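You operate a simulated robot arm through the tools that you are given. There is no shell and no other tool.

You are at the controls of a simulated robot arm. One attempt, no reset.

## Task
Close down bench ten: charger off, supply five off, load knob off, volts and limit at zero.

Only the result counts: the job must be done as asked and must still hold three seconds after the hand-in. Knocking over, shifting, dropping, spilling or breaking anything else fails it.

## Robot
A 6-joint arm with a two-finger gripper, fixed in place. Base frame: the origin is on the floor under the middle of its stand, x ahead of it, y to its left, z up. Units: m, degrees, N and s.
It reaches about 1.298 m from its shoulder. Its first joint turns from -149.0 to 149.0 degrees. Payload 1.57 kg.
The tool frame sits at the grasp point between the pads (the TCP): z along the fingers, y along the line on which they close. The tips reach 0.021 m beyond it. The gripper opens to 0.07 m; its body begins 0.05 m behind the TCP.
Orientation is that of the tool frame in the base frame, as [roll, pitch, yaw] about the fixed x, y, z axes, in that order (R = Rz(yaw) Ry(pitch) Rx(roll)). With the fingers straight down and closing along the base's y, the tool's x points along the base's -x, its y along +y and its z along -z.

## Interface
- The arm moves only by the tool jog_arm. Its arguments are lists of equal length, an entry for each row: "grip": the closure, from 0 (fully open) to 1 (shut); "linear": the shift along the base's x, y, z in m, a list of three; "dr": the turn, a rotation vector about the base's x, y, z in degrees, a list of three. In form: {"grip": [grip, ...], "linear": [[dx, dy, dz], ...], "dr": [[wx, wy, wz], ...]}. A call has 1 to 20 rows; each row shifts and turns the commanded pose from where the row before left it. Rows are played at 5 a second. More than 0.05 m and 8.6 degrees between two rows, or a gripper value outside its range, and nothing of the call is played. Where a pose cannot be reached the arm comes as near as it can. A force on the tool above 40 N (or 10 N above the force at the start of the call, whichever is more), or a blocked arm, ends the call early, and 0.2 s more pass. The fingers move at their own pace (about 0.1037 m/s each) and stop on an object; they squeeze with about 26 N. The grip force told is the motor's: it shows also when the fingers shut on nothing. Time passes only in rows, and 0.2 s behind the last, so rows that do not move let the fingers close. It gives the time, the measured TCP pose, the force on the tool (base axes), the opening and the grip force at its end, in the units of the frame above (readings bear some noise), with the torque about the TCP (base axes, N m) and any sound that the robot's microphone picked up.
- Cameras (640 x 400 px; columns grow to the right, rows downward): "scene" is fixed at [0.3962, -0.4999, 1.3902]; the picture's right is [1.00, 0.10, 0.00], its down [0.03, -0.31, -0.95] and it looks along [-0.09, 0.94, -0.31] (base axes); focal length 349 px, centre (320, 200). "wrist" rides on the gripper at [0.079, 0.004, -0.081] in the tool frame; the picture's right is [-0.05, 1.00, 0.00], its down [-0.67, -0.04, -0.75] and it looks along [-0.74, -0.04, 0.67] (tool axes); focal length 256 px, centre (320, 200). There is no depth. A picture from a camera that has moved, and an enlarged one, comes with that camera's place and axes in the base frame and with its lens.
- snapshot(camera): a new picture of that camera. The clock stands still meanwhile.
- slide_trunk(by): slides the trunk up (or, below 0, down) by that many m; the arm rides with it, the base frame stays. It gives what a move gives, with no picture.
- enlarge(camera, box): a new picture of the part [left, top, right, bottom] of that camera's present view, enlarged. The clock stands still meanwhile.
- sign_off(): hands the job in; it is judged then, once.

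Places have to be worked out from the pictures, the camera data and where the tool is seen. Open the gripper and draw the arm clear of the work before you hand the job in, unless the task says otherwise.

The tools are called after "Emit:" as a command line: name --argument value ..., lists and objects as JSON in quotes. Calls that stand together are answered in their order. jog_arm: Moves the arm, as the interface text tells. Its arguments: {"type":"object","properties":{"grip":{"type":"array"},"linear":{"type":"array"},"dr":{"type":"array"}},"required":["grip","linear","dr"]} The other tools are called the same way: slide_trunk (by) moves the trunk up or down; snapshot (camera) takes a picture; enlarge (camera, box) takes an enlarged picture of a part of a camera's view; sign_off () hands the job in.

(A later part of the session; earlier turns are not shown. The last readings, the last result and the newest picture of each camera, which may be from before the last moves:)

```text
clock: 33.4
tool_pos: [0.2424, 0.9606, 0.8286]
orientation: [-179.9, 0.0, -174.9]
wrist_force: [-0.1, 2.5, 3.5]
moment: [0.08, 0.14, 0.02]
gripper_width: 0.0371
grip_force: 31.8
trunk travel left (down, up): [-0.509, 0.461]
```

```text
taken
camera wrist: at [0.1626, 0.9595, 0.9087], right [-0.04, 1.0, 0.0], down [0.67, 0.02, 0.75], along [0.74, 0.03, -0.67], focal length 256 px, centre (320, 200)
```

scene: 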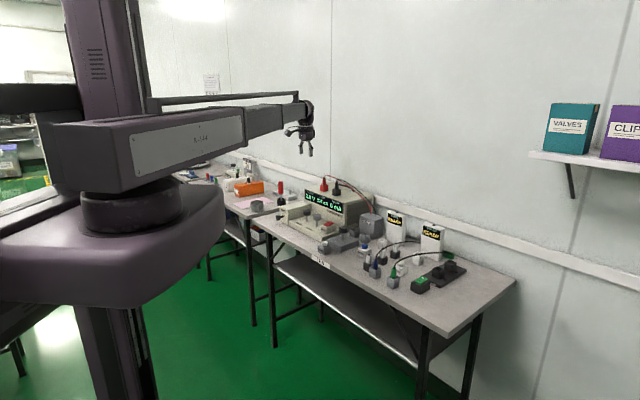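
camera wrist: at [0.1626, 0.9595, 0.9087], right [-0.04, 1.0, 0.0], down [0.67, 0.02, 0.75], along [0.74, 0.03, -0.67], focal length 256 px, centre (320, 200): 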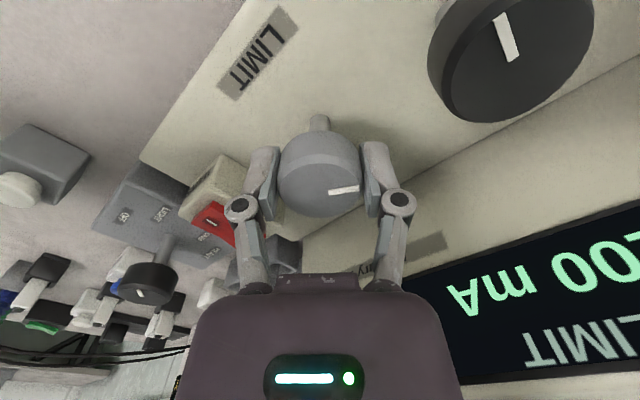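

Gripped cleanly with little side load. I'll turn 114° counter-clockwise over 19 rows.

Emit:
jog_arm --grip '[0.7, 0.7, 0.7, 0.7, 0.7, 0.7, 0.7, 0.7, 0.7, 0.7, 0.7, 0.7, 0.7, 0.7, 0.7, 0.7, 0.7, 0.7, 0.7]' --linear '[[0, 0, 0], [0, 0, 0], [0, 0, 0], [0, 0, 0], [0, 0, 0], [0, 0, 0], [0, 0, 0], [0, 0, 0], [0, 0, 0], [0, 0, 0], [0, 0, 0], [0, 0, 0], [0, 0, 0], [0, 0, 0], [0, 0, 0], [0, 0, 0], [0, 0, 0], [0, 0, 0], [0, 0, 0]]' --dr '[[0, 0, 6], [0, 0, 6], [0, 0, 6], [0, 0, 6], [0, 0, 6], [0, 0, 6], [0, 0, 6], [0, 0, 6], [0, 0, 6], [0, 0, 6], [0, 0, 6], [0, 0, 6], [0, 0, 6], [0, 0, 6], [0, 0, 6], [0, 0, 6], [0, 0, 6], [0, 0, 6], [0, 0, 6]]'

Emit:
enlarge --camera "scene" --box '[270, 170, 350, 220]'

Emit:
snapshot --camera "wrist"

```text
clock: 37.4
tool_pos: [0.2433, 0.9617, 0.8274]
orientation: [179.9, -0.1, -60.7]
wrist_force: [8.7, -0.5, 2.6]
moment: [-0.64, -0.35, -0.01]
gripper_width: 0.0373
grip_force: 31.7
trunk travel left (down, up): [-0.509, 0.461]
```

```text
8.00 times, centred on (310, 195) of scene
camera zoom: at [0.3962, -0.4999, 1.3902], right [1.0, 0.1, 0.0], down [0.03, -0.31, -0.95], along [-0.09, 0.94, -0.31], focal length 2789 px, centre (400, 240)
```

zoom: 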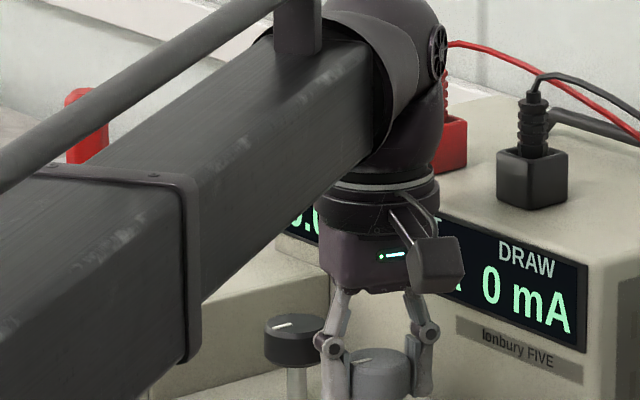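

```text
taken
camera wrist: at [0.2778, 0.8906, 0.9087], right [-0.9, -0.44, 0.0], down [-0.29, 0.6, 0.75], along [-0.33, 0.67, -0.67], focal length 256 px, centre (320, 200)
```

wrist: 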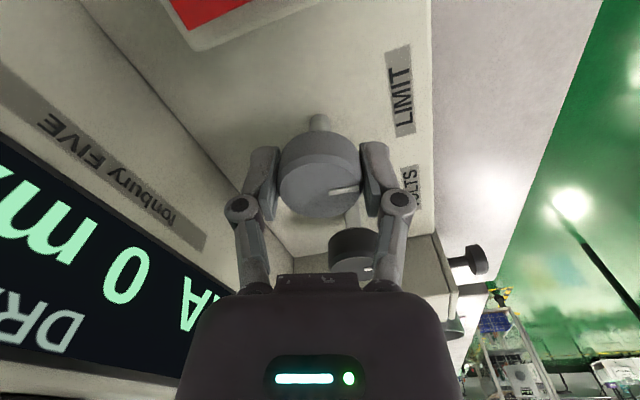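

No stop torque yet after 114°. I'll add 8° in 2° steps.

Emit:
jog_arm --grip '[0.7, 0.7, 0.7, 0.7]' --linear '[[0, 0, 0], [0, 0, 0], [0, 0, 0], [0, 0, 0]]' --dr '[[0, 0, 2], [0, 0, 2], [0, 0, 2], [0, 0, 2]]'

```text
clock: 38.4
tool_pos: [0.2426, 0.9624, 0.8288]
orientation: [-180.0, 0.1, -52.9]
wrist_force: [9.2, 1.3, 3.4]
moment: [0.01, -0.09, -0.58]
gripper_width: 0.0373
grip_force: 31.9
trunk travel left (down, up): [-0.509, 0.461]
```

The -0.58 N·m reaction shows the limit knob is on its stop. I'll release, lift and read the display.

Emit:
jog_arm --grip '[0.5, 0.3, 0.2, 0.2]' --linear '[[0, 0, 0], [0, 0, 0], [0, 0, 0], [0, 0, 0]]' --dr '[[0, 0, 0], [0, 0, 0], [0, 0, 0], [0, 0, 0]]'

Emit:
slide_trunk --by 0.14

Emit:
enlarge --camera "scene" --box '[270, 170, 366, 230]'

Emit:
snapshot --camera "wrist"

```text
clock: 39.4
tool_pos: [0.2423, 0.9614, 0.8282]
orientation: [180.0, 0.0, -52.8]
wrist_force: [-0.2, 0.6, -0.1]
moment: [-0.01, 0.02, 0.04]
gripper_width: 0.0561
grip_force: 0.0
trunk travel left (down, up): [-0.509, 0.461]
```

```text
clock: 41.1
tool_pos: [0.2411, 0.9627, 0.9673]
orientation: [179.9, 0.0, -52.9]
wrist_force: [0.0, -0.2, -0.5]
moment: [0.0, 0.0, 0.0]
gripper_width: 0.0558
grip_force: 0.1
trunk travel left (down, up): [-0.649, 0.321]
```

```text
6.67 times, centred on (318, 200) of scene
camera zoom: at [0.3962, -0.4999, 1.3902], right [1.0, 0.1, 0.0], down [0.03, -0.31, -0.95], along [-0.09, 0.94, -0.31], focal length 2324 px, centre (333, 200)
```

zoom: 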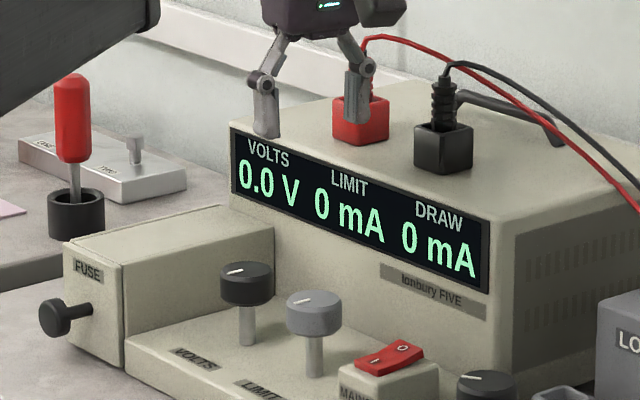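

```text
taken
camera wrist: at [0.2862, 0.8967, 1.0484], right [-0.83, -0.56, 0.0], down [-0.37, 0.55, 0.75], along [-0.42, 0.62, -0.67], focal length 256 px, centre (320, 200)
```

wrist: 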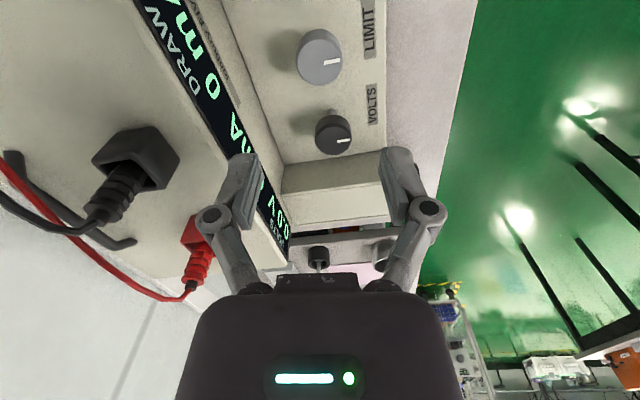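

Display shows 0.0 V and 0 mA limit. Next is the load knob near (0.361, 0.830): I'll move over it at this height while winding the wrist back to yaw -175.

Emit:
jog_arm --grip '[0.2, 0.2, 0.2, 0.2, 0.2, 0.2, 0.2, 0.2, 0.2, 0.2, 0.2, 0.2, 0.2, 0.2, 0.2]' --linear '[[0.008, -0.0088, 0], [0.008, -0.0088, 0], [0.008, -0.0088, 0], [0.008, -0.0088, 0], [0.008, -0.0088, 0], [0.008, -0.0088, 0], [0.008, -0.0088, 0], [0.008, -0.0088, 0], [0.008, -0.0088, 0], [0.008, -0.0088, 0], [0.008, -0.0088, 0], [0.008, -0.0088, 0], [0.008, -0.0088, 0], [0.008, -0.0088, 0], [0.0075, -0.0088, 0]]' --dr '[[0, 0, -8.1], [0, 0, -8.1], [0, 0, -8.1], [0, 0, -8.1], [0, 0, -8.1], [0, 0, -8.1], [0, 0, -8.1], [0, 0, -8.1], [0, 0, -8.1], [0, 0, -8.1], [0, 0, -8.1], [0, 0, -8.1], [0, 0, -8.1], [0, 0, -8.1], [0, 0, -8.1]]'

Emit:
snapshot --camera "wrist"

Emit:
enlarge --camera "wrist" --box '[204, 0, 428, 140]'

Emit:
enlarge --camera "scene" --box '[310, 190, 406, 250]'

```text
clock: 44.3
tool_pos: [0.3623, 0.8302, 0.968]
orientation: [180.0, 0.0, -174.4]
wrist_force: [-0.4, -0.4, -0.1]
moment: [-0.01, -0.01, -0.02]
gripper_width: 0.056
grip_force: 0.1
trunk travel left (down, up): [-0.649, 0.321]
```

```text
taken
camera wrist: at [0.2817, 0.8277, 1.0486], right [-0.04, 1.0, 0.0], down [0.67, 0.03, 0.75], along [0.74, 0.03, -0.67], focal length 256 px, centre (320, 200)
```

wrist: 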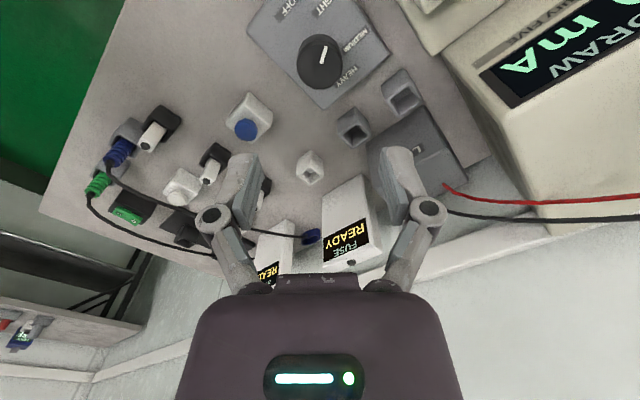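

```text
2.86 times, centred on (316, 70) of wrist
camera zoom: at [0.2817, 0.8277, 1.0486], right [-0.04, 1.0, 0.0], down [0.67, 0.03, 0.75], along [0.74, 0.03, -0.67], focal length 731 px, centre (331, 571)
```

zoom: 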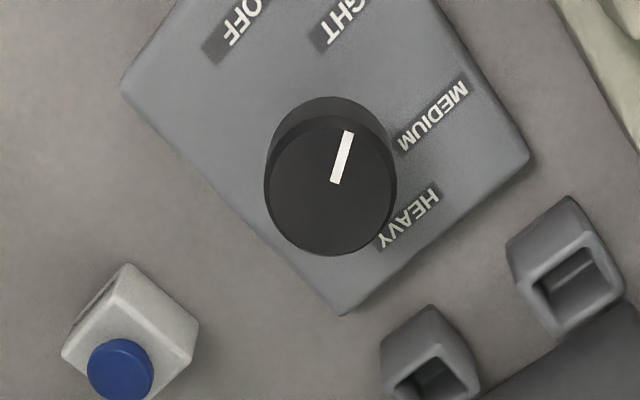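

```text
6.67 times, centred on (358, 220) of scene
camera zoom: at [0.3962, -0.4999, 1.3902], right [1.0, 0.1, 0.0], down [0.03, -0.31, -0.95], along [-0.09, 0.94, -0.31], focal length 2324 px, centre (67, 67)
```

zoom: 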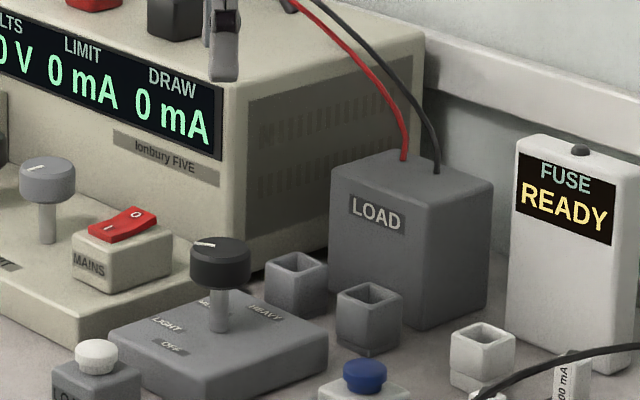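

The load pointer actually sits at about 213° (LIGHT); OFF is at about 270°, so about 60° counter-clockwise. The cap axis is near (0.364, 0.831), so I nudge +2.4 mm in x, lower and grip.

Emit:
jog_arm --grip '[0.2, 0.2]' --linear '[[0.0024, -0.0002, 0], [0, 0, 0]]' --dr '[[0, 0, 0], [0, 0, 0]]'

Emit:
slide_trunk --by -0.1

Emit:
snapshot --camera "wrist"

Emit:
enlarge --camera "scene" --box '[310, 190, 406, 250]'

```text
clock: 44.9
tool_pos: [0.3635, 0.8314, 0.9681]
orientation: [-179.9, 0.1, -174.4]
wrist_force: [-0.6, -0.3, -0.3]
moment: [0.02, -0.02, 0.0]
gripper_width: 0.056
grip_force: 0.1
trunk travel left (down, up): [-0.649, 0.321]
```

```text
clock: 46.2
tool_pos: [0.3649, 0.8308, 0.868]
orientation: [180.0, 0.0, -174.4]
wrist_force: [0.1, -0.1, -0.4]
moment: [-0.03, 0.04, 0.01]
gripper_width: 0.0559
grip_force: 0.1
trunk travel left (down, up): [-0.549, 0.421]
```

```text
taken
camera wrist: at [0.2844, 0.827, 0.9487], right [-0.04, 1.0, 0.0], down [0.67, 0.03, 0.75], along [0.74, 0.03, -0.67], focal length 256 px, centre (320, 200)
```

wrist: 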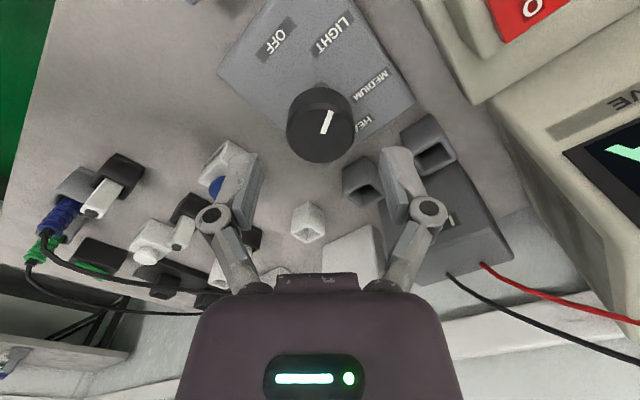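

```text
6.67 times, centred on (358, 220) of scene
camera zoom: at [0.3962, -0.4999, 1.3902], right [1.0, 0.1, 0.0], down [0.03, -0.31, -0.95], along [-0.09, 0.94, -0.31], focal length 2324 px, centre (67, 67)
```

zoom: 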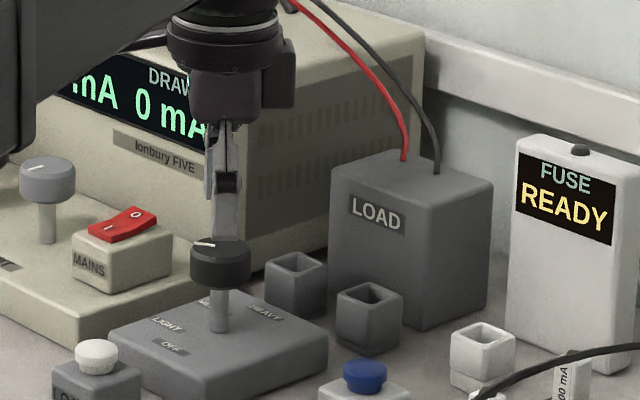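

The fingers straddle the cap with y well aligned, and the x estimates from the two cameras bracket the TCP. I'll lower the last 4.2 cm and grip.

Emit:
slide_trunk --by -0.042

Emit:
jog_arm --grip '[0.4, 0.6, 0.7, 0.7]' --linear '[[0, 0, 0], [0, 0, 0], [0, 0, 0], [0, 0, 0]]' --dr '[[0, 0, 0], [0, 0, 0], [0, 0, 0], [0, 0, 0]]'

Emit:
snapshot --camera "wrist"

Emit:
enlarge --camera "scene" --box '[310, 190, 406, 250]'

```text
clock: 47.1
tool_pos: [0.3639, 0.8295, 0.8278]
orientation: [-180.0, -0.1, -174.4]
wrist_force: [0.7, 0.8, -1.1]
moment: [0.04, 0.02, -0.02]
gripper_width: 0.0559
grip_force: 0.1
trunk travel left (down, up): [-0.507, 0.463]
```

```text
clock: 48.1
tool_pos: [0.3651, 0.8301, 0.8256]
orientation: [-180.0, 0.1, -174.4]
wrist_force: [1.1, 2.6, 4.2]
moment: [0.04, 0.1, 0.02]
gripper_width: 0.0377
grip_force: 32.1
trunk travel left (down, up): [-0.507, 0.463]
```

```text
taken
camera wrist: at [0.2844, 0.8272, 0.9067], right [-0.04, 1.0, 0.0], down [0.67, 0.03, 0.75], along [0.74, 0.03, -0.67], focal length 256 px, centre (320, 200)
```

wrist: 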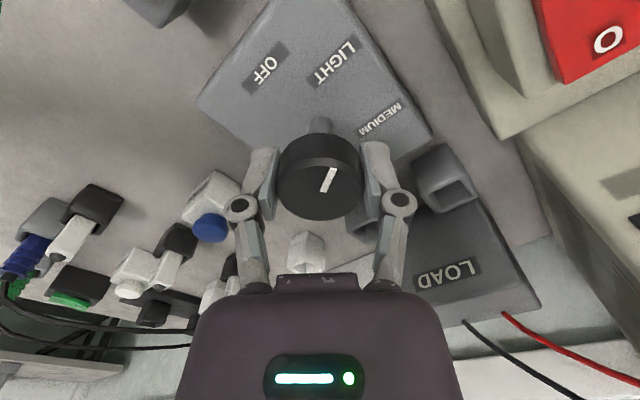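

```text
6.67 times, centred on (358, 220) of scene
camera zoom: at [0.3962, -0.4999, 1.3902], right [1.0, 0.1, 0.0], down [0.03, -0.31, -0.95], along [-0.09, 0.94, -0.31], focal length 2324 px, centre (67, 67)
```

zoom: 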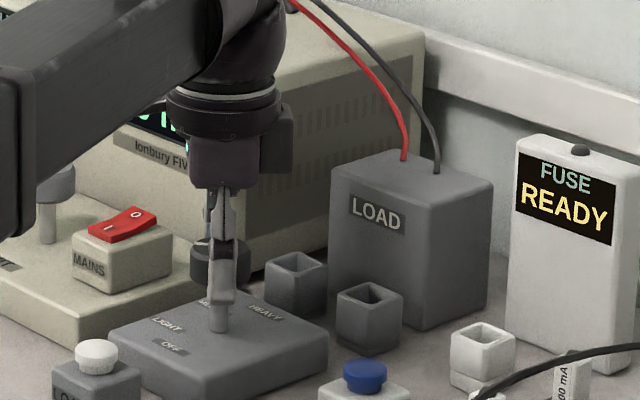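

Gripped evenly at 37.7 mm, cap placed in the pads just like the other two. I'll turn 54° counter-clockwise toward OFF.

Emit:
jog_arm --grip '[0.7, 0.7, 0.7, 0.7, 0.7, 0.7, 0.7, 0.7, 0.7, 0.7]' --linear '[[0, 0, 0], [0, 0, 0], [0, 0, 0], [0, 0, 0], [0, 0, 0], [0, 0, 0], [0, 0, 0], [0, 0, 0], [0, 0, 0], [0, 0, 0]]' --dr '[[0, 0, 6], [0, 0, 6], [0, 0, 6], [0, 0, 6], [0, 0, 6], [0, 0, 6], [0, 0, 6], [0, 0, 6], [0, 0, 6], [0, 0, 0]]'

Emit:
snapshot --camera "wrist"

```text
clock: 50.3
tool_pos: [0.3645, 0.8304, 0.8269]
orientation: [-180.0, 0.1, -120.3]
wrist_force: [8.1, 2.9, 5.7]
moment: [0.13, -0.14, 0.02]
gripper_width: 0.0377
grip_force: 31.8
trunk travel left (down, up): [-0.507, 0.463]
```

```text
taken
camera wrist: at [0.3201, 0.7642, 0.9067], right [-0.84, 0.55, 0.0], down [0.37, 0.56, 0.75], along [0.41, 0.62, -0.67], focal length 256 px, centre (320, 200)
```

wrist: 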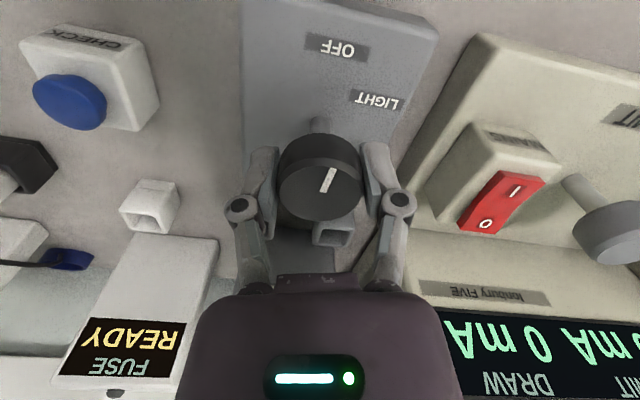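

Pointer is nearly at OFF with no stop torque yet. I'll add 6° in 2° steps.

Emit:
jog_arm --grip '[0.7, 0.7, 0.7, 0.7]' --linear '[[0, 0, 0], [0, 0, 0], [0, 0, 0], [0, 0, 0]]' --dr '[[0, 0, 2], [0, 0, 2], [0, 0, 2], [0, 0, 0]]'

Emit:
snapshot --camera "wrist"

```text
clock: 51.3
tool_pos: [0.3646, 0.8298, 0.8254]
orientation: [-180.0, 0.0, -114.4]
wrist_force: [7.9, 4.9, 7.4]
moment: [-0.11, -0.05, -0.05]
gripper_width: 0.0375
grip_force: 32.2
trunk travel left (down, up): [-0.507, 0.463]
```

```text
taken
camera wrist: at [0.3274, 0.7599, 0.9067], right [-0.89, 0.46, 0.0], down [0.31, 0.59, 0.75], along [0.34, 0.66, -0.67], focal length 256 px, centre (320, 200)
```

wrist: 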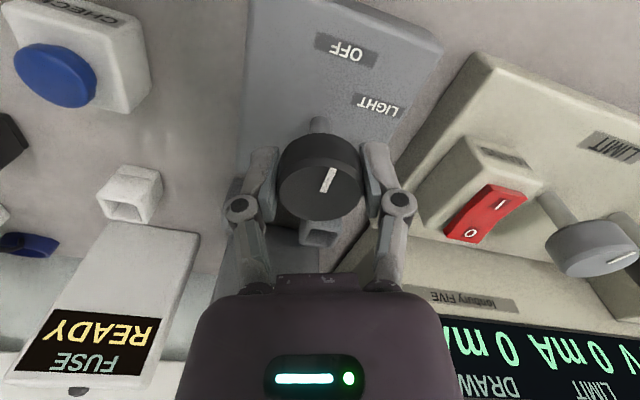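

At 60° with torque just starting. I'll add up to 4° to feel for the stop.

Emit:
jog_arm --grip '[0.7, 0.7, 0.7]' --linear '[[0, 0, 0], [0, 0, 0], [0, 0, 0]]' --dr '[[0, 0, 2], [0, 0, 2], [0, 0, 0]]'

```text
clock: 52.1
tool_pos: [0.3636, 0.83, 0.8258]
orientation: [-179.9, -0.2, -110.4]
wrist_force: [1.1, -6.1, -2.7]
moment: [-0.08, 0.07, -0.32]
gripper_width: 0.0376
grip_force: 32.0
trunk travel left (down, up): [-0.507, 0.463]
```

The -0.32 N·m reaction indicates the load knob is at its OFF stop. I'll release, lift and check the pointer.

Emit:
jog_arm --grip '[0.5, 0.3, 0.2, 0.2]' --linear '[[0, 0, 0], [0, 0, 0], [0, 0, 0], [0, 0, 0]]' --dr '[[0, 0, 0], [0, 0, 0], [0, 0, 0], [0, 0, 0]]'

Emit:
slide_trunk --by 0.14

Emit:
snapshot --camera "wrist"

Emit:
enlarge --camera "wrist" --box '[224, 0, 416, 120]'

Emit:
enlarge --camera "scene" --box '[290, 180, 386, 240]'

```text
clock: 53.1
tool_pos: [0.3643, 0.8307, 0.8259]
orientation: [180.0, 0.0, -110.4]
wrist_force: [-0.6, -0.3, 0.4]
moment: [0.02, 0.05, -0.04]
gripper_width: 0.0559
grip_force: 0.1
trunk travel left (down, up): [-0.507, 0.463]
```

```text
clock: 54.7
tool_pos: [0.3625, 0.8306, 0.9659]
orientation: [179.9, 0.0, -110.5]
wrist_force: [-0.1, 0.4, -1.0]
moment: [0.01, 0.02, -0.02]
gripper_width: 0.0561
grip_force: 0.2
trunk travel left (down, up): [-0.647, 0.323]
```

```text
taken
camera wrist: at [0.332, 0.758, 1.0465], right [-0.92, 0.4, 0.0], down [0.26, 0.61, 0.75], along [0.3, 0.68, -0.67], focal length 256 px, centre (320, 200)
```

wrist: 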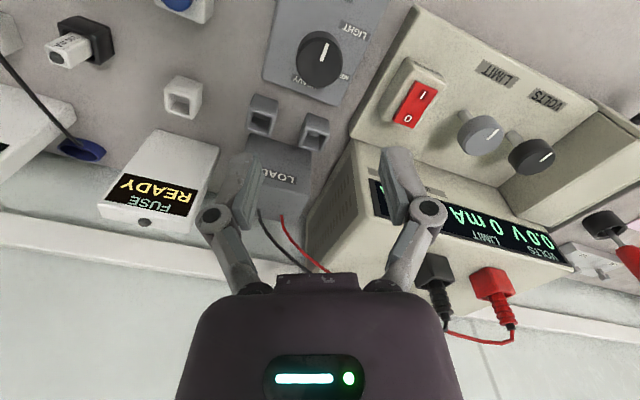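

```text
3.33 times, centred on (320, 60) of wrist
camera zoom: at [0.332, 0.758, 1.0465], right [-0.92, 0.4, 0.0], down [0.26, 0.61, 0.75], along [0.3, 0.68, -0.67], focal length 853 px, centre (320, 667)
```

zoom: 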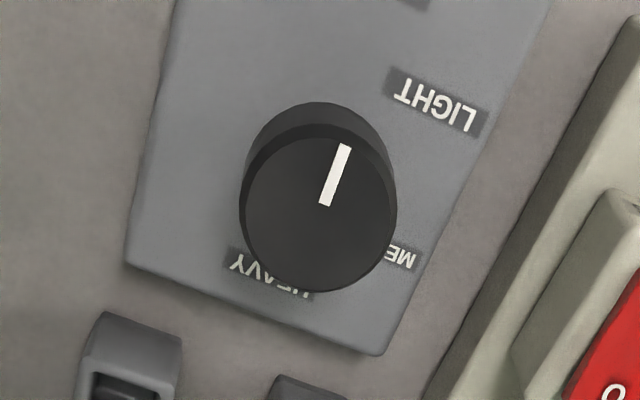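

```text
6.67 times, centred on (338, 210) of scene
camera zoom: at [0.3962, -0.4999, 1.3902], right [1.0, 0.1, 0.0], down [0.03, -0.31, -0.95], along [-0.09, 0.94, -0.31], focal length 2324 px, centre (200, 133)
```

zoom: 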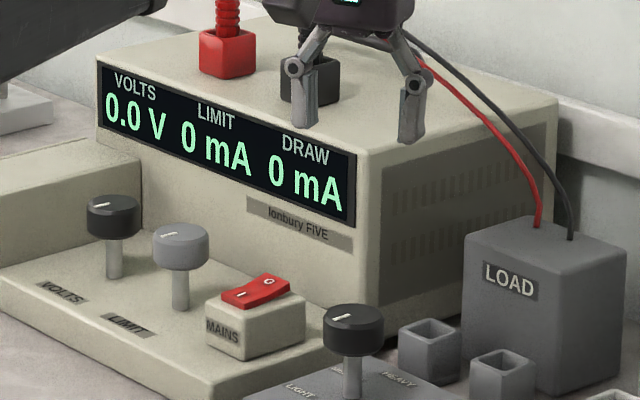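

All three pointers now point to the panel front, with the load at OFF. Next is the mains rocker: center about (0.295, 0.906), raised O end about 1.2 cm toward the back. I'll move over the O end, square up to the bench, and close the fingers to use as a pusher.

Emit:
jog_arm --grip '[0.4, 0.7, 1, 1, 1, 1]' --linear '[[-0.01505, 0.0212, 0], [-0.01505, 0.0212, 0], [-0.01505, 0.0212, 0], [-0.01505, 0.0212, 0], [0, 0, 0], [0, 0, 0]]' --dr '[[0, 0, -5.9], [0, 0, -5.9], [0, 0, -5.9], [0, 0, -5.9], [0, 0, 0], [0, 0, 0]]'

Emit:
snapshot --camera "wrist"

Emit:
enlarge --camera "wrist" --box '[240, 30, 400, 130]'

```text
clock: 56.1
tool_pos: [0.3051, 0.9142, 0.965]
orientation: [180.0, 0.0, -133.9]
wrist_force: [0.0, 0.1, -0.7]
moment: [-0.01, 0.0, -0.01]
gripper_width: 0.0002
grip_force: 25.5
trunk travel left (down, up): [-0.647, 0.323]
```

```text
taken
camera wrist: at [0.2462, 0.8615, 1.0466], right [-0.68, 0.73, 0.0], down [0.49, 0.45, 0.75], along [0.55, 0.51, -0.67], focal length 256 px, centre (320, 200)
```

wrist: 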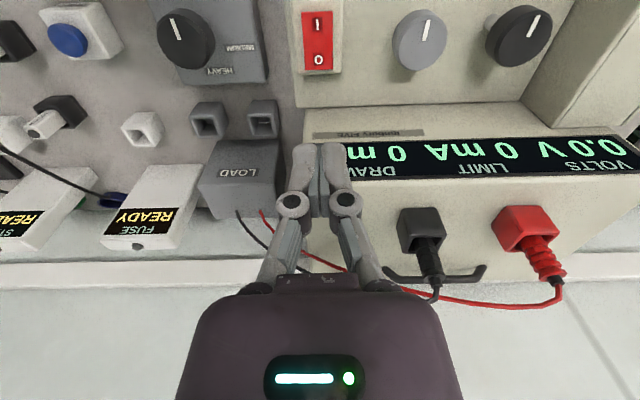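

```text
4.00 times, centred on (320, 80) of wrist
camera zoom: at [0.2462, 0.8615, 1.0466], right [-0.68, 0.73, 0.0], down [0.49, 0.45, 0.75], along [0.55, 0.51, -0.67], focal length 1024 px, centre (320, 680)
```

zoom: 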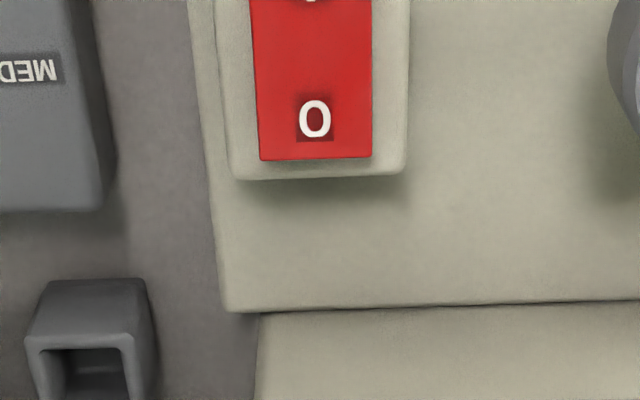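

The O mark lies almost exactly under the TCP (about 1 mm off). I'll shift slightly to the front and lower so the tips hover around 2 cm above the rocker.

Emit:
jog_arm --grip '[1, 1]' --linear '[[-0.0004, -0.0014, 0], [0, 0, 0]]' --dr '[[0, 0, 0], [0, 0, 0]]'

Emit:
slide_trunk --by -0.1

Emit:
snapshot --camera "wrist"

Emit:
enlarge --camera "scene" --box '[300, 185, 364, 225]'

```text
clock: 56.7
tool_pos: [0.3031, 0.9141, 0.9664]
orientation: [-180.0, 0.0, -134.0]
wrist_force: [0.3, 1.0, -0.5]
moment: [0.01, 0.0, 0.03]
gripper_width: 0.0
grip_force: 26.3
trunk travel left (down, up): [-0.647, 0.323]
```

```text
clock: 58.1
tool_pos: [0.3043, 0.913, 0.8667]
orientation: [-179.9, 0.1, -134.0]
wrist_force: [1.1, 0.3, -0.3]
moment: [-0.04, 0.0, -0.01]
gripper_width: 0.0
grip_force: 26.4
trunk travel left (down, up): [-0.547, 0.423]
```

```text
taken
camera wrist: at [0.2454, 0.8599, 0.9467], right [-0.68, 0.73, 0.0], down [0.49, 0.45, 0.75], along [0.55, 0.51, -0.67], focal length 256 px, centre (320, 200)
```

wrist: 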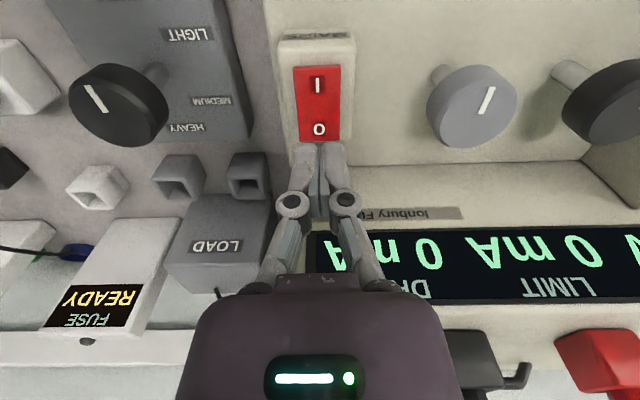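

```text
10.00 times, centred on (332, 205) of scene
camera zoom: at [0.3962, -0.4999, 1.3902], right [1.0, 0.1, 0.0], down [0.03, -0.31, -0.95], along [-0.09, 0.94, -0.31], focal length 3486 px, centre (200, 150)
```

zoom: 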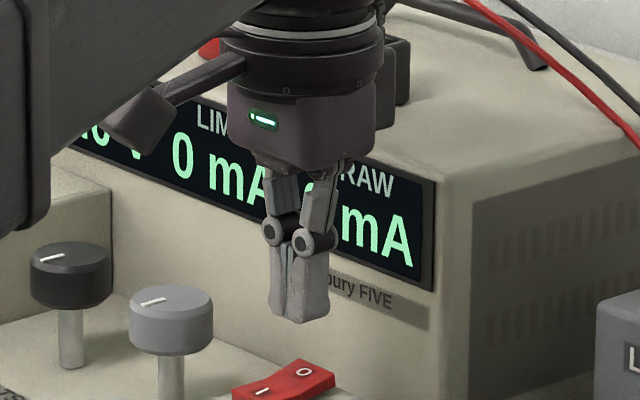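

Tips hover about 2.3 cm above the O side. I'll lower 1.9 cm, then press in small steps watching the force.

Emit:
slide_trunk --by -0.019

Emit:
slide_trunk --by -0.003

Emit:
enlarge --camera "scene" --box '[300, 185, 364, 225]'

Emit:
snapshot --camera "wrist"

```text
clock: 58.7
tool_pos: [0.3044, 0.9139, 0.8474]
orientation: [179.9, 0.0, -134.0]
wrist_force: [-0.1, -0.5, 0.8]
moment: [0.03, 0.0, 0.01]
gripper_width: 0.0
grip_force: 25.6
trunk travel left (down, up): [-0.528, 0.442]
```

```text
clock: 59.2
tool_pos: [0.3035, 0.9135, 0.8442]
orientation: [179.9, 0.0, -134.0]
wrist_force: [0.5, 0.3, 0.6]
moment: [-0.01, 0.03, -0.01]
gripper_width: 0.0
grip_force: 25.9
trunk travel left (down, up): [-0.525, 0.445]
```

```text
10.00 times, centred on (332, 205) of scene
camera zoom: at [0.3962, -0.4999, 1.3902], right [1.0, 0.1, 0.0], down [0.03, -0.31, -0.95], along [-0.09, 0.94, -0.31], focal length 3486 px, centre (200, 150)
```

zoom: 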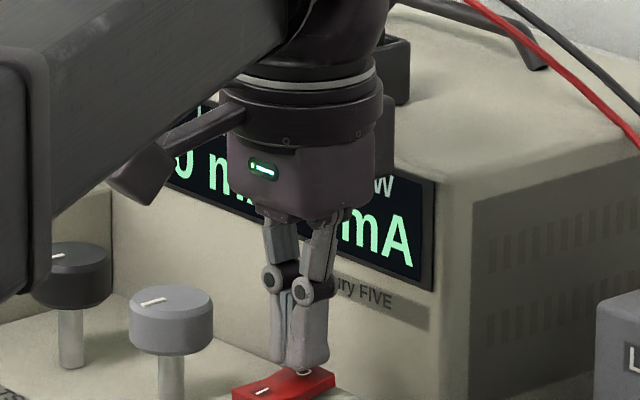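

```text
taken
camera wrist: at [0.2455, 0.8599, 0.9246], right [-0.68, 0.73, 0.0], down [0.49, 0.45, 0.75], along [0.55, 0.51, -0.67], focal length 256 px, centre (320, 200)
```

wrist: 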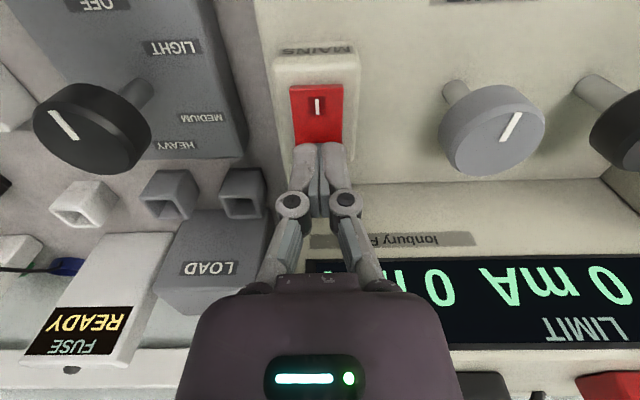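

The tips are just above the O mark, no contact yet. I'll press in 3 mm steps.

Emit:
slide_trunk --by -0.003

Emit:
slide_trunk --by -0.002

Emit:
enlarge --camera "scene" --box '[300, 185, 364, 225]'

```text
clock: 59.8
tool_pos: [0.3037, 0.9143, 0.8415]
orientation: [179.9, 0.0, -134.0]
wrist_force: [-0.4, -0.6, -0.6]
moment: [0.01, 0.0, -0.02]
gripper_width: 0.0
grip_force: 26.0
trunk travel left (down, up): [-0.522, 0.448]
```

```text
clock: 60.3
tool_pos: [0.3029, 0.9137, 0.8399]
orientation: [179.9, 0.0, -133.9]
wrist_force: [0.4, 0.0, 1.3]
moment: [0.01, -0.02, -0.01]
gripper_width: 0.0062
grip_force: 28.5
trunk travel left (down, up): [-0.52, 0.45]
```

```text
10.00 times, centred on (332, 205) of scene
camera zoom: at [0.3962, -0.4999, 1.3902], right [1.0, 0.1, 0.0], down [0.03, -0.31, -0.95], along [-0.09, 0.94, -0.31], focal length 3486 px, centre (200, 150)
```

zoom: 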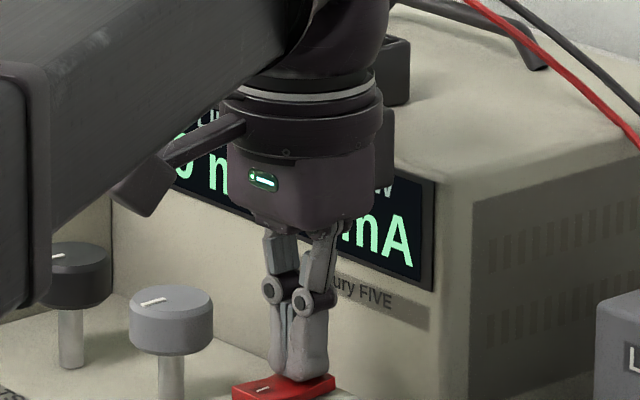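

Contact has begun: the finger gap reads 6 mm and force is small. Let me look closer before pressing further.

Emit:
enlarge --camera "wrist" --box '[240, 80, 400, 180]'

Emit:
enlarge --camera "scene" --box '[314, 205, 346, 225]'

```text
4.00 times, centred on (320, 130) of wrist
camera zoom: at [0.2455, 0.8599, 0.9196], right [-0.68, 0.73, 0.0], down [0.49, 0.45, 0.75], along [0.55, 0.51, -0.67], focal length 1024 px, centre (320, 480)
```

zoom: 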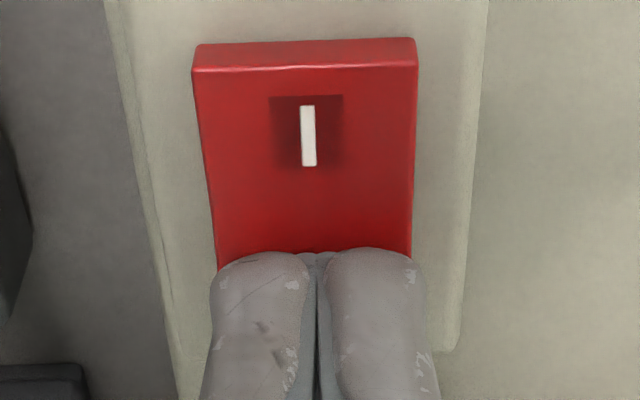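

```text
16.00 times, centred on (330, 215) of scene
camera zoom: at [0.3962, -0.4999, 1.3902], right [1.0, 0.1, 0.0], down [0.03, -0.31, -0.95], along [-0.09, 0.94, -0.31], focal length 5577 px, centre (160, -40)
```

zoom: 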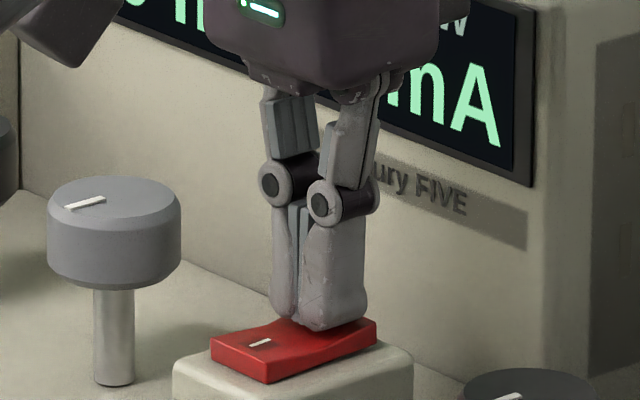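

The tips sit on the O half, squarely on the rocker; the display is still lit. I'll keep pressing in 2 mm steps.

Emit:
slide_trunk --by -0.002

Emit:
enlarge --camera "scene" --box '[314, 205, 346, 225]'

```text
clock: 60.8
tool_pos: [0.3048, 0.9147, 0.8378]
orientation: [180.0, 0.1, -134.1]
wrist_force: [3.4, 5.8, 14.5]
moment: [0.06, 0.06, -0.01]
gripper_width: 0.0059
grip_force: 28.5
trunk travel left (down, up): [-0.518, 0.452]
heard: click
```

```text
16.00 times, centred on (330, 215) of scene
camera zoom: at [0.3962, -0.4999, 1.3902], right [1.0, 0.1, 0.0], down [0.03, -0.31, -0.95], along [-0.09, 0.94, -0.31], focal length 5577 px, centre (160, -40)
```

zoom: 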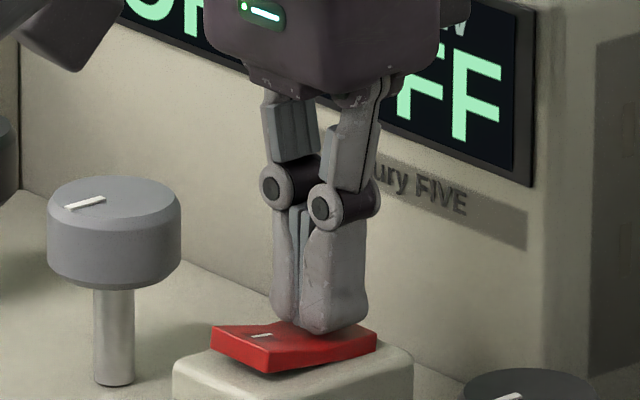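

A click was heard and the display changed to OFF, so the mains rocker has flipped. I'll lift straight up and verify.

Emit:
slide_trunk --by 0.13

Emit:
enlarge --camera "scene" --box '[280, 170, 376, 230]'

Emit:
snapshot --camera "wrist"

```text
clock: 62.4
tool_pos: [0.3042, 0.9154, 0.9667]
orientation: [180.0, 0.1, -134.0]
wrist_force: [-0.3, -0.2, 0.0]
moment: [0.01, 0.02, -0.01]
gripper_width: 0.0001
grip_force: 28.5
trunk travel left (down, up): [-0.648, 0.322]
```

```text
6.67 times, centred on (328, 200) of scene
camera zoom: at [0.3962, -0.4999, 1.3902], right [1.0, 0.1, 0.0], down [0.03, -0.31, -0.95], along [-0.09, 0.94, -0.31], focal length 2324 px, centre (267, 200)
```

zoom: 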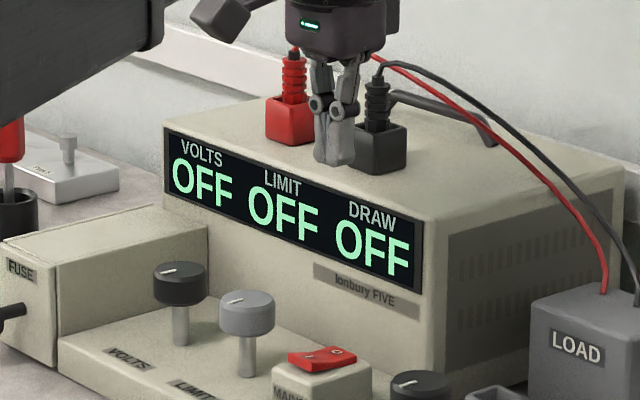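

```text
taken
camera wrist: at [0.2454, 0.8601, 1.0474], right [-0.68, 0.73, 0.0], down [0.49, 0.45, 0.75], along [0.55, 0.51, -0.67], focal length 256 px, centre (320, 200)
```

wrist: 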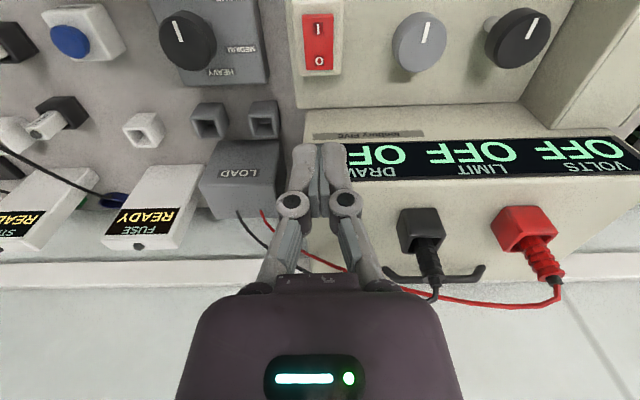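

Display confirms OFF on the supply. Next the charger: triangulation puts its O mark at about (0.635, 0.534, 0.789) and the I mark at about (0.619, 0.518). Cables arch nearby, so I'll raise the trunk 0.1 first and travel high, then look.

Emit:
slide_trunk --by 0.1

Emit:
jog_arm --grip '[1, 1, 1, 1, 1, 1, 1, 1, 1, 1, 1]' --linear '[[0.0275, -0.0365, 0], [0.0275, -0.0365, 0], [0.0275, -0.0365, 0], [0.0275, -0.0365, 0], [0.0275, -0.0365, 0], [0.0275, -0.0365, 0], [0.0275, -0.0365, 0], [0.0275, -0.0365, 0], [0.0275, -0.0365, 0], [0.0275, -0.0365, 0], [0.0275, -0.0365, 0]]' --dr '[[0, 0, 0], [0, 0, 0], [0, 0, 0], [0, 0, 0], [0, 0, 0], [0, 0, 0], [0, 0, 0], [0, 0, 0], [0, 0, 0], [0, 0, 0], [0, 0, 0]]'

Emit:
snapshot --camera "wrist"

Emit:
snapshot --camera "scene"

```text
clock: 63.7
tool_pos: [0.3029, 0.9143, 1.0673]
orientation: [180.0, 0.0, -134.1]
wrist_force: [-0.5, -0.2, -0.4]
moment: [0.01, -0.02, 0.01]
gripper_width: 0.0
grip_force: 28.8
trunk travel left (down, up): [-0.748, 0.222]
```

```text
clock: 66.1
tool_pos: [0.6041, 0.5135, 1.0684]
orientation: [179.9, -0.1, -134.0]
wrist_force: [-1.0, 0.2, -0.3]
moment: [0.01, -0.05, 0.02]
gripper_width: 0.0001
grip_force: 28.8
trunk travel left (down, up): [-0.748, 0.222]
```

```text
taken
camera wrist: at [0.5457, 0.4587, 1.1476], right [-0.68, 0.73, 0.0], down [0.49, 0.45, 0.75], along [0.55, 0.51, -0.67], focal length 256 px, centre (320, 200)
```

wrist: 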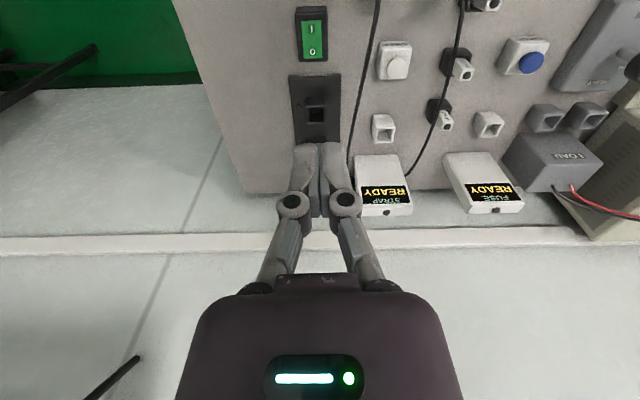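

```text
taken
```

scene: 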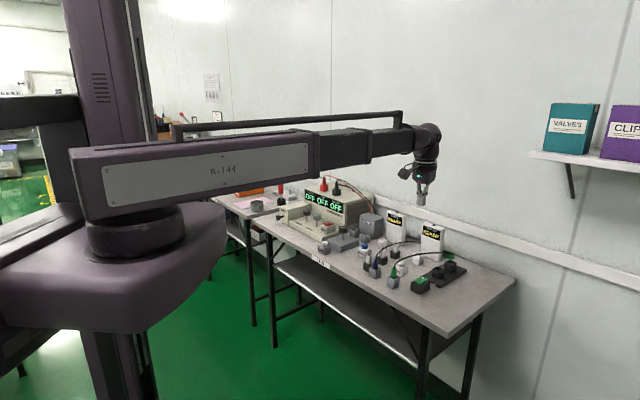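

The rocker is clearly in view and the strap cable runs about 5.5 cm to bench-left of it at z ≤ 0.85, so a straight-down press with closed fingers should clear it. I'll move over the O mark at (0.6375, 0.532).

Emit:
jog_arm --grip '[1, 1, 1]' --linear '[[0.0165, 0.0095, 0], [0.0165, 0.0095, 0], [0, 0, 0]]' --dr '[[0, 0, 0], [0, 0, 0], [0, 0, 0]]'

Emit:
slide_trunk --by -0.1

Emit:
snapshot --camera "wrist"

Emit:
enlarge --camera "wrist" --box '[240, 30, 400, 130]'

Emit:
enlarge --camera "scene" --box '[370, 210, 482, 280]'

```text
clock: 66.9
tool_pos: [0.638, 0.533, 1.0674]
orientation: [-179.9, 0.0, -133.8]
wrist_force: [0.3, 0.5, 0.1]
moment: [0.02, 0.02, 0.03]
gripper_width: 0.0001
grip_force: 29.1
trunk travel left (down, up): [-0.748, 0.222]
```

```text
clock: 68.2
tool_pos: [0.6378, 0.5314, 0.9677]
orientation: [-179.9, 0.0, -134.0]
wrist_force: [-0.3, -0.1, -0.4]
moment: [0.01, 0.0, -0.04]
gripper_width: 0.0
grip_force: 28.3
trunk travel left (down, up): [-0.648, 0.322]
```

```text
taken
camera wrist: at [0.5795, 0.478, 1.0477], right [-0.68, 0.73, 0.0], down [0.49, 0.45, 0.75], along [0.55, 0.51, -0.67], focal length 256 px, centre (320, 200)
```

wrist: 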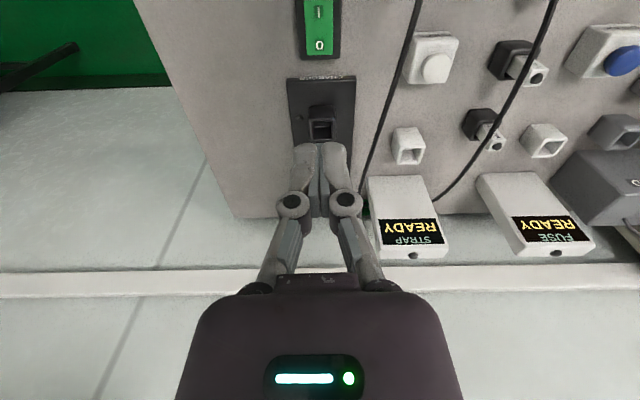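

```text
4.00 times, centred on (320, 80) of wrist
camera zoom: at [0.5795, 0.478, 1.0477], right [-0.68, 0.73, 0.0], down [0.49, 0.45, 0.75], along [0.55, 0.51, -0.67], focal length 1024 px, centre (320, 680)
```

zoom: 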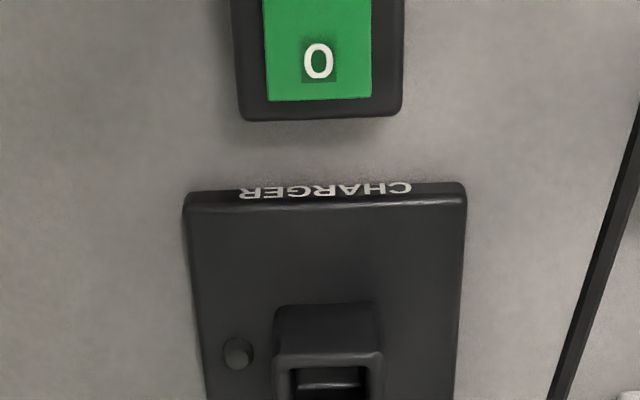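

```text
5.71 times, centred on (426, 245) of scene
camera zoom: at [0.3962, -0.4999, 1.3902], right [1.0, 0.1, 0.0], down [0.03, -0.31, -0.95], along [-0.09, 0.94, -0.31], focal length 1992 px, centre (-286, -57)
```

zoom: 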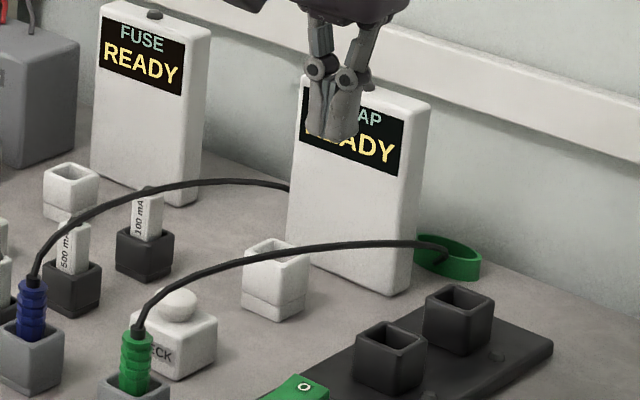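

O mark is under the TCP within about 1 mm, assuming z ≈ 0.79. I'll lower 0.10 (tips to about 0.847) and re-check the alignment up close.

Emit:
slide_trunk --by -0.1

Emit:
snapshot --camera "wrist"

Emit:
enlarge --camera "scene" --box '[370, 220, 482, 290]'

```text
clock: 69.6
tool_pos: [0.6383, 0.5311, 0.8676]
orientation: [180.0, 0.1, -134.0]
wrist_force: [1.0, -0.5, -0.7]
moment: [0.04, 0.02, 0.03]
gripper_width: 0.0
grip_force: 28.3
trunk travel left (down, up): [-0.548, 0.422]
```

```text
taken
camera wrist: at [0.5796, 0.478, 0.9477], right [-0.68, 0.73, 0.0], down [0.49, 0.45, 0.75], along [0.55, 0.51, -0.67], focal length 256 px, centre (320, 200)
```

wrist: 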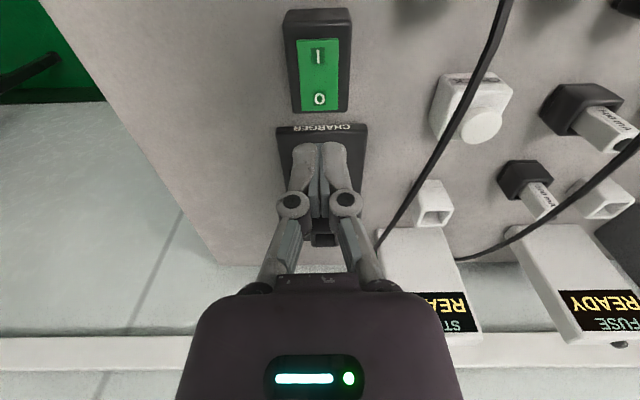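

```text
5.71 times, centred on (426, 255) of scene
camera zoom: at [0.3962, -0.4999, 1.3902], right [1.0, 0.1, 0.0], down [0.03, -0.31, -0.95], along [-0.09, 0.94, -0.31], focal length 1992 px, centre (-286, -114)
```

zoom: 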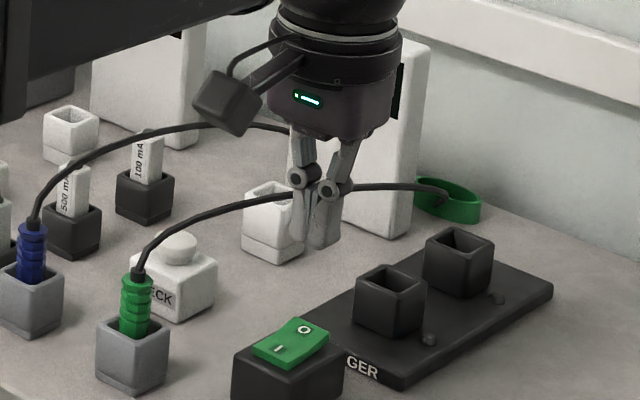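

Two-view triangulation gives O mark z ≈ 0.791, about 1 mm in front of the TCP, and the cable is well off to the left/back. I'll shift 2 mm to the front and lower 5 cm to just above the rocker.

Emit:
jog_arm --grip '[1, 1]' --linear '[[-0.001, -0.0017, 0], [0, 0, 0]]' --dr '[[0, 0, 0], [0, 0, 0]]'

Emit:
slide_trunk --by -0.048

Emit:
snapshot --camera "wrist"

Emit:
enlarge --camera "scene" --box '[388, 245, 452, 285]'

```text
clock: 70.2
tool_pos: [0.6355, 0.5297, 0.8664]
orientation: [-179.9, 0.1, -134.0]
wrist_force: [0.3, -0.2, 0.0]
moment: [0.0, 0.0, 0.0]
gripper_width: 0.0001
grip_force: 28.1
trunk travel left (down, up): [-0.548, 0.422]
```

```text
clock: 71.1
tool_pos: [0.6368, 0.5293, 0.819]
orientation: [-180.0, -0.1, -134.0]
wrist_force: [-0.1, -0.6, -0.4]
moment: [0.0, -0.01, -0.02]
gripper_width: 0.0001
grip_force: 28.7
trunk travel left (down, up): [-0.5, 0.47]
```

```text
taken
camera wrist: at [0.5785, 0.4761, 0.8997], right [-0.68, 0.73, 0.0], down [0.49, 0.45, 0.75], along [0.55, 0.51, -0.67], focal length 256 px, centre (320, 200)
```

wrist: 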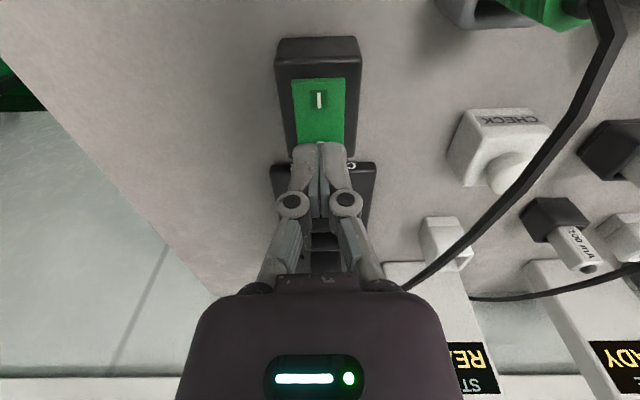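

```text
10.00 times, centred on (420, 265) of scene
camera zoom: at [0.3962, -0.4999, 1.3902], right [1.0, 0.1, 0.0], down [0.03, -0.31, -0.95], along [-0.09, 0.94, -0.31], focal length 3486 px, centre (-680, -450)
```

zoom: 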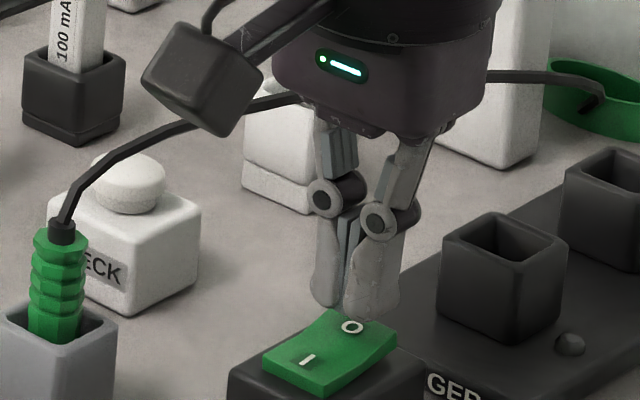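

Tips hover about 7 mm above the O end, clear of the cable. I'll press in small steps until the click.

Emit:
slide_trunk --by -0.005

Emit:
slide_trunk --by -0.003

Emit:
enlarge --camera "scene" --box '[388, 245, 452, 285]'

```text
clock: 71.6
tool_pos: [0.6364, 0.5309, 0.8138]
orientation: [179.9, 0.1, -134.0]
wrist_force: [0.0, -0.4, -0.4]
moment: [0.01, -0.03, 0.01]
gripper_width: 0.0
grip_force: 28.8
trunk travel left (down, up): [-0.495, 0.475]
```

```text
clock: 72.1
tool_pos: [0.6378, 0.5304, 0.8112]
orientation: [-179.9, 0.1, -134.0]
wrist_force: [-0.3, 0.0, 1.6]
moment: [0.01, 0.02, -0.02]
gripper_width: 0.0
grip_force: 28.6
trunk travel left (down, up): [-0.492, 0.478]
```

```text
10.00 times, centred on (420, 265) of scene
camera zoom: at [0.3962, -0.4999, 1.3902], right [1.0, 0.1, 0.0], down [0.03, -0.31, -0.95], along [-0.09, 0.94, -0.31], focal length 3486 px, centre (-680, -450)
```

zoom: 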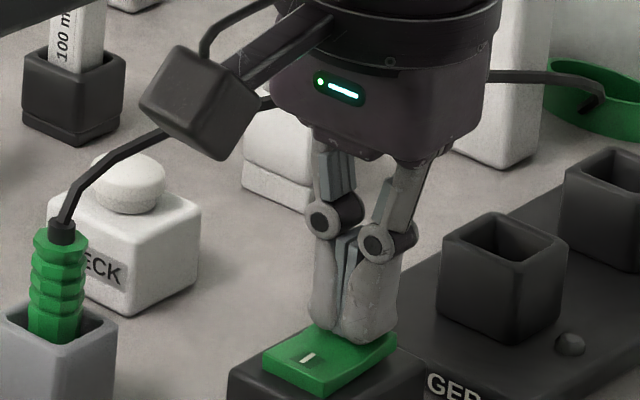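

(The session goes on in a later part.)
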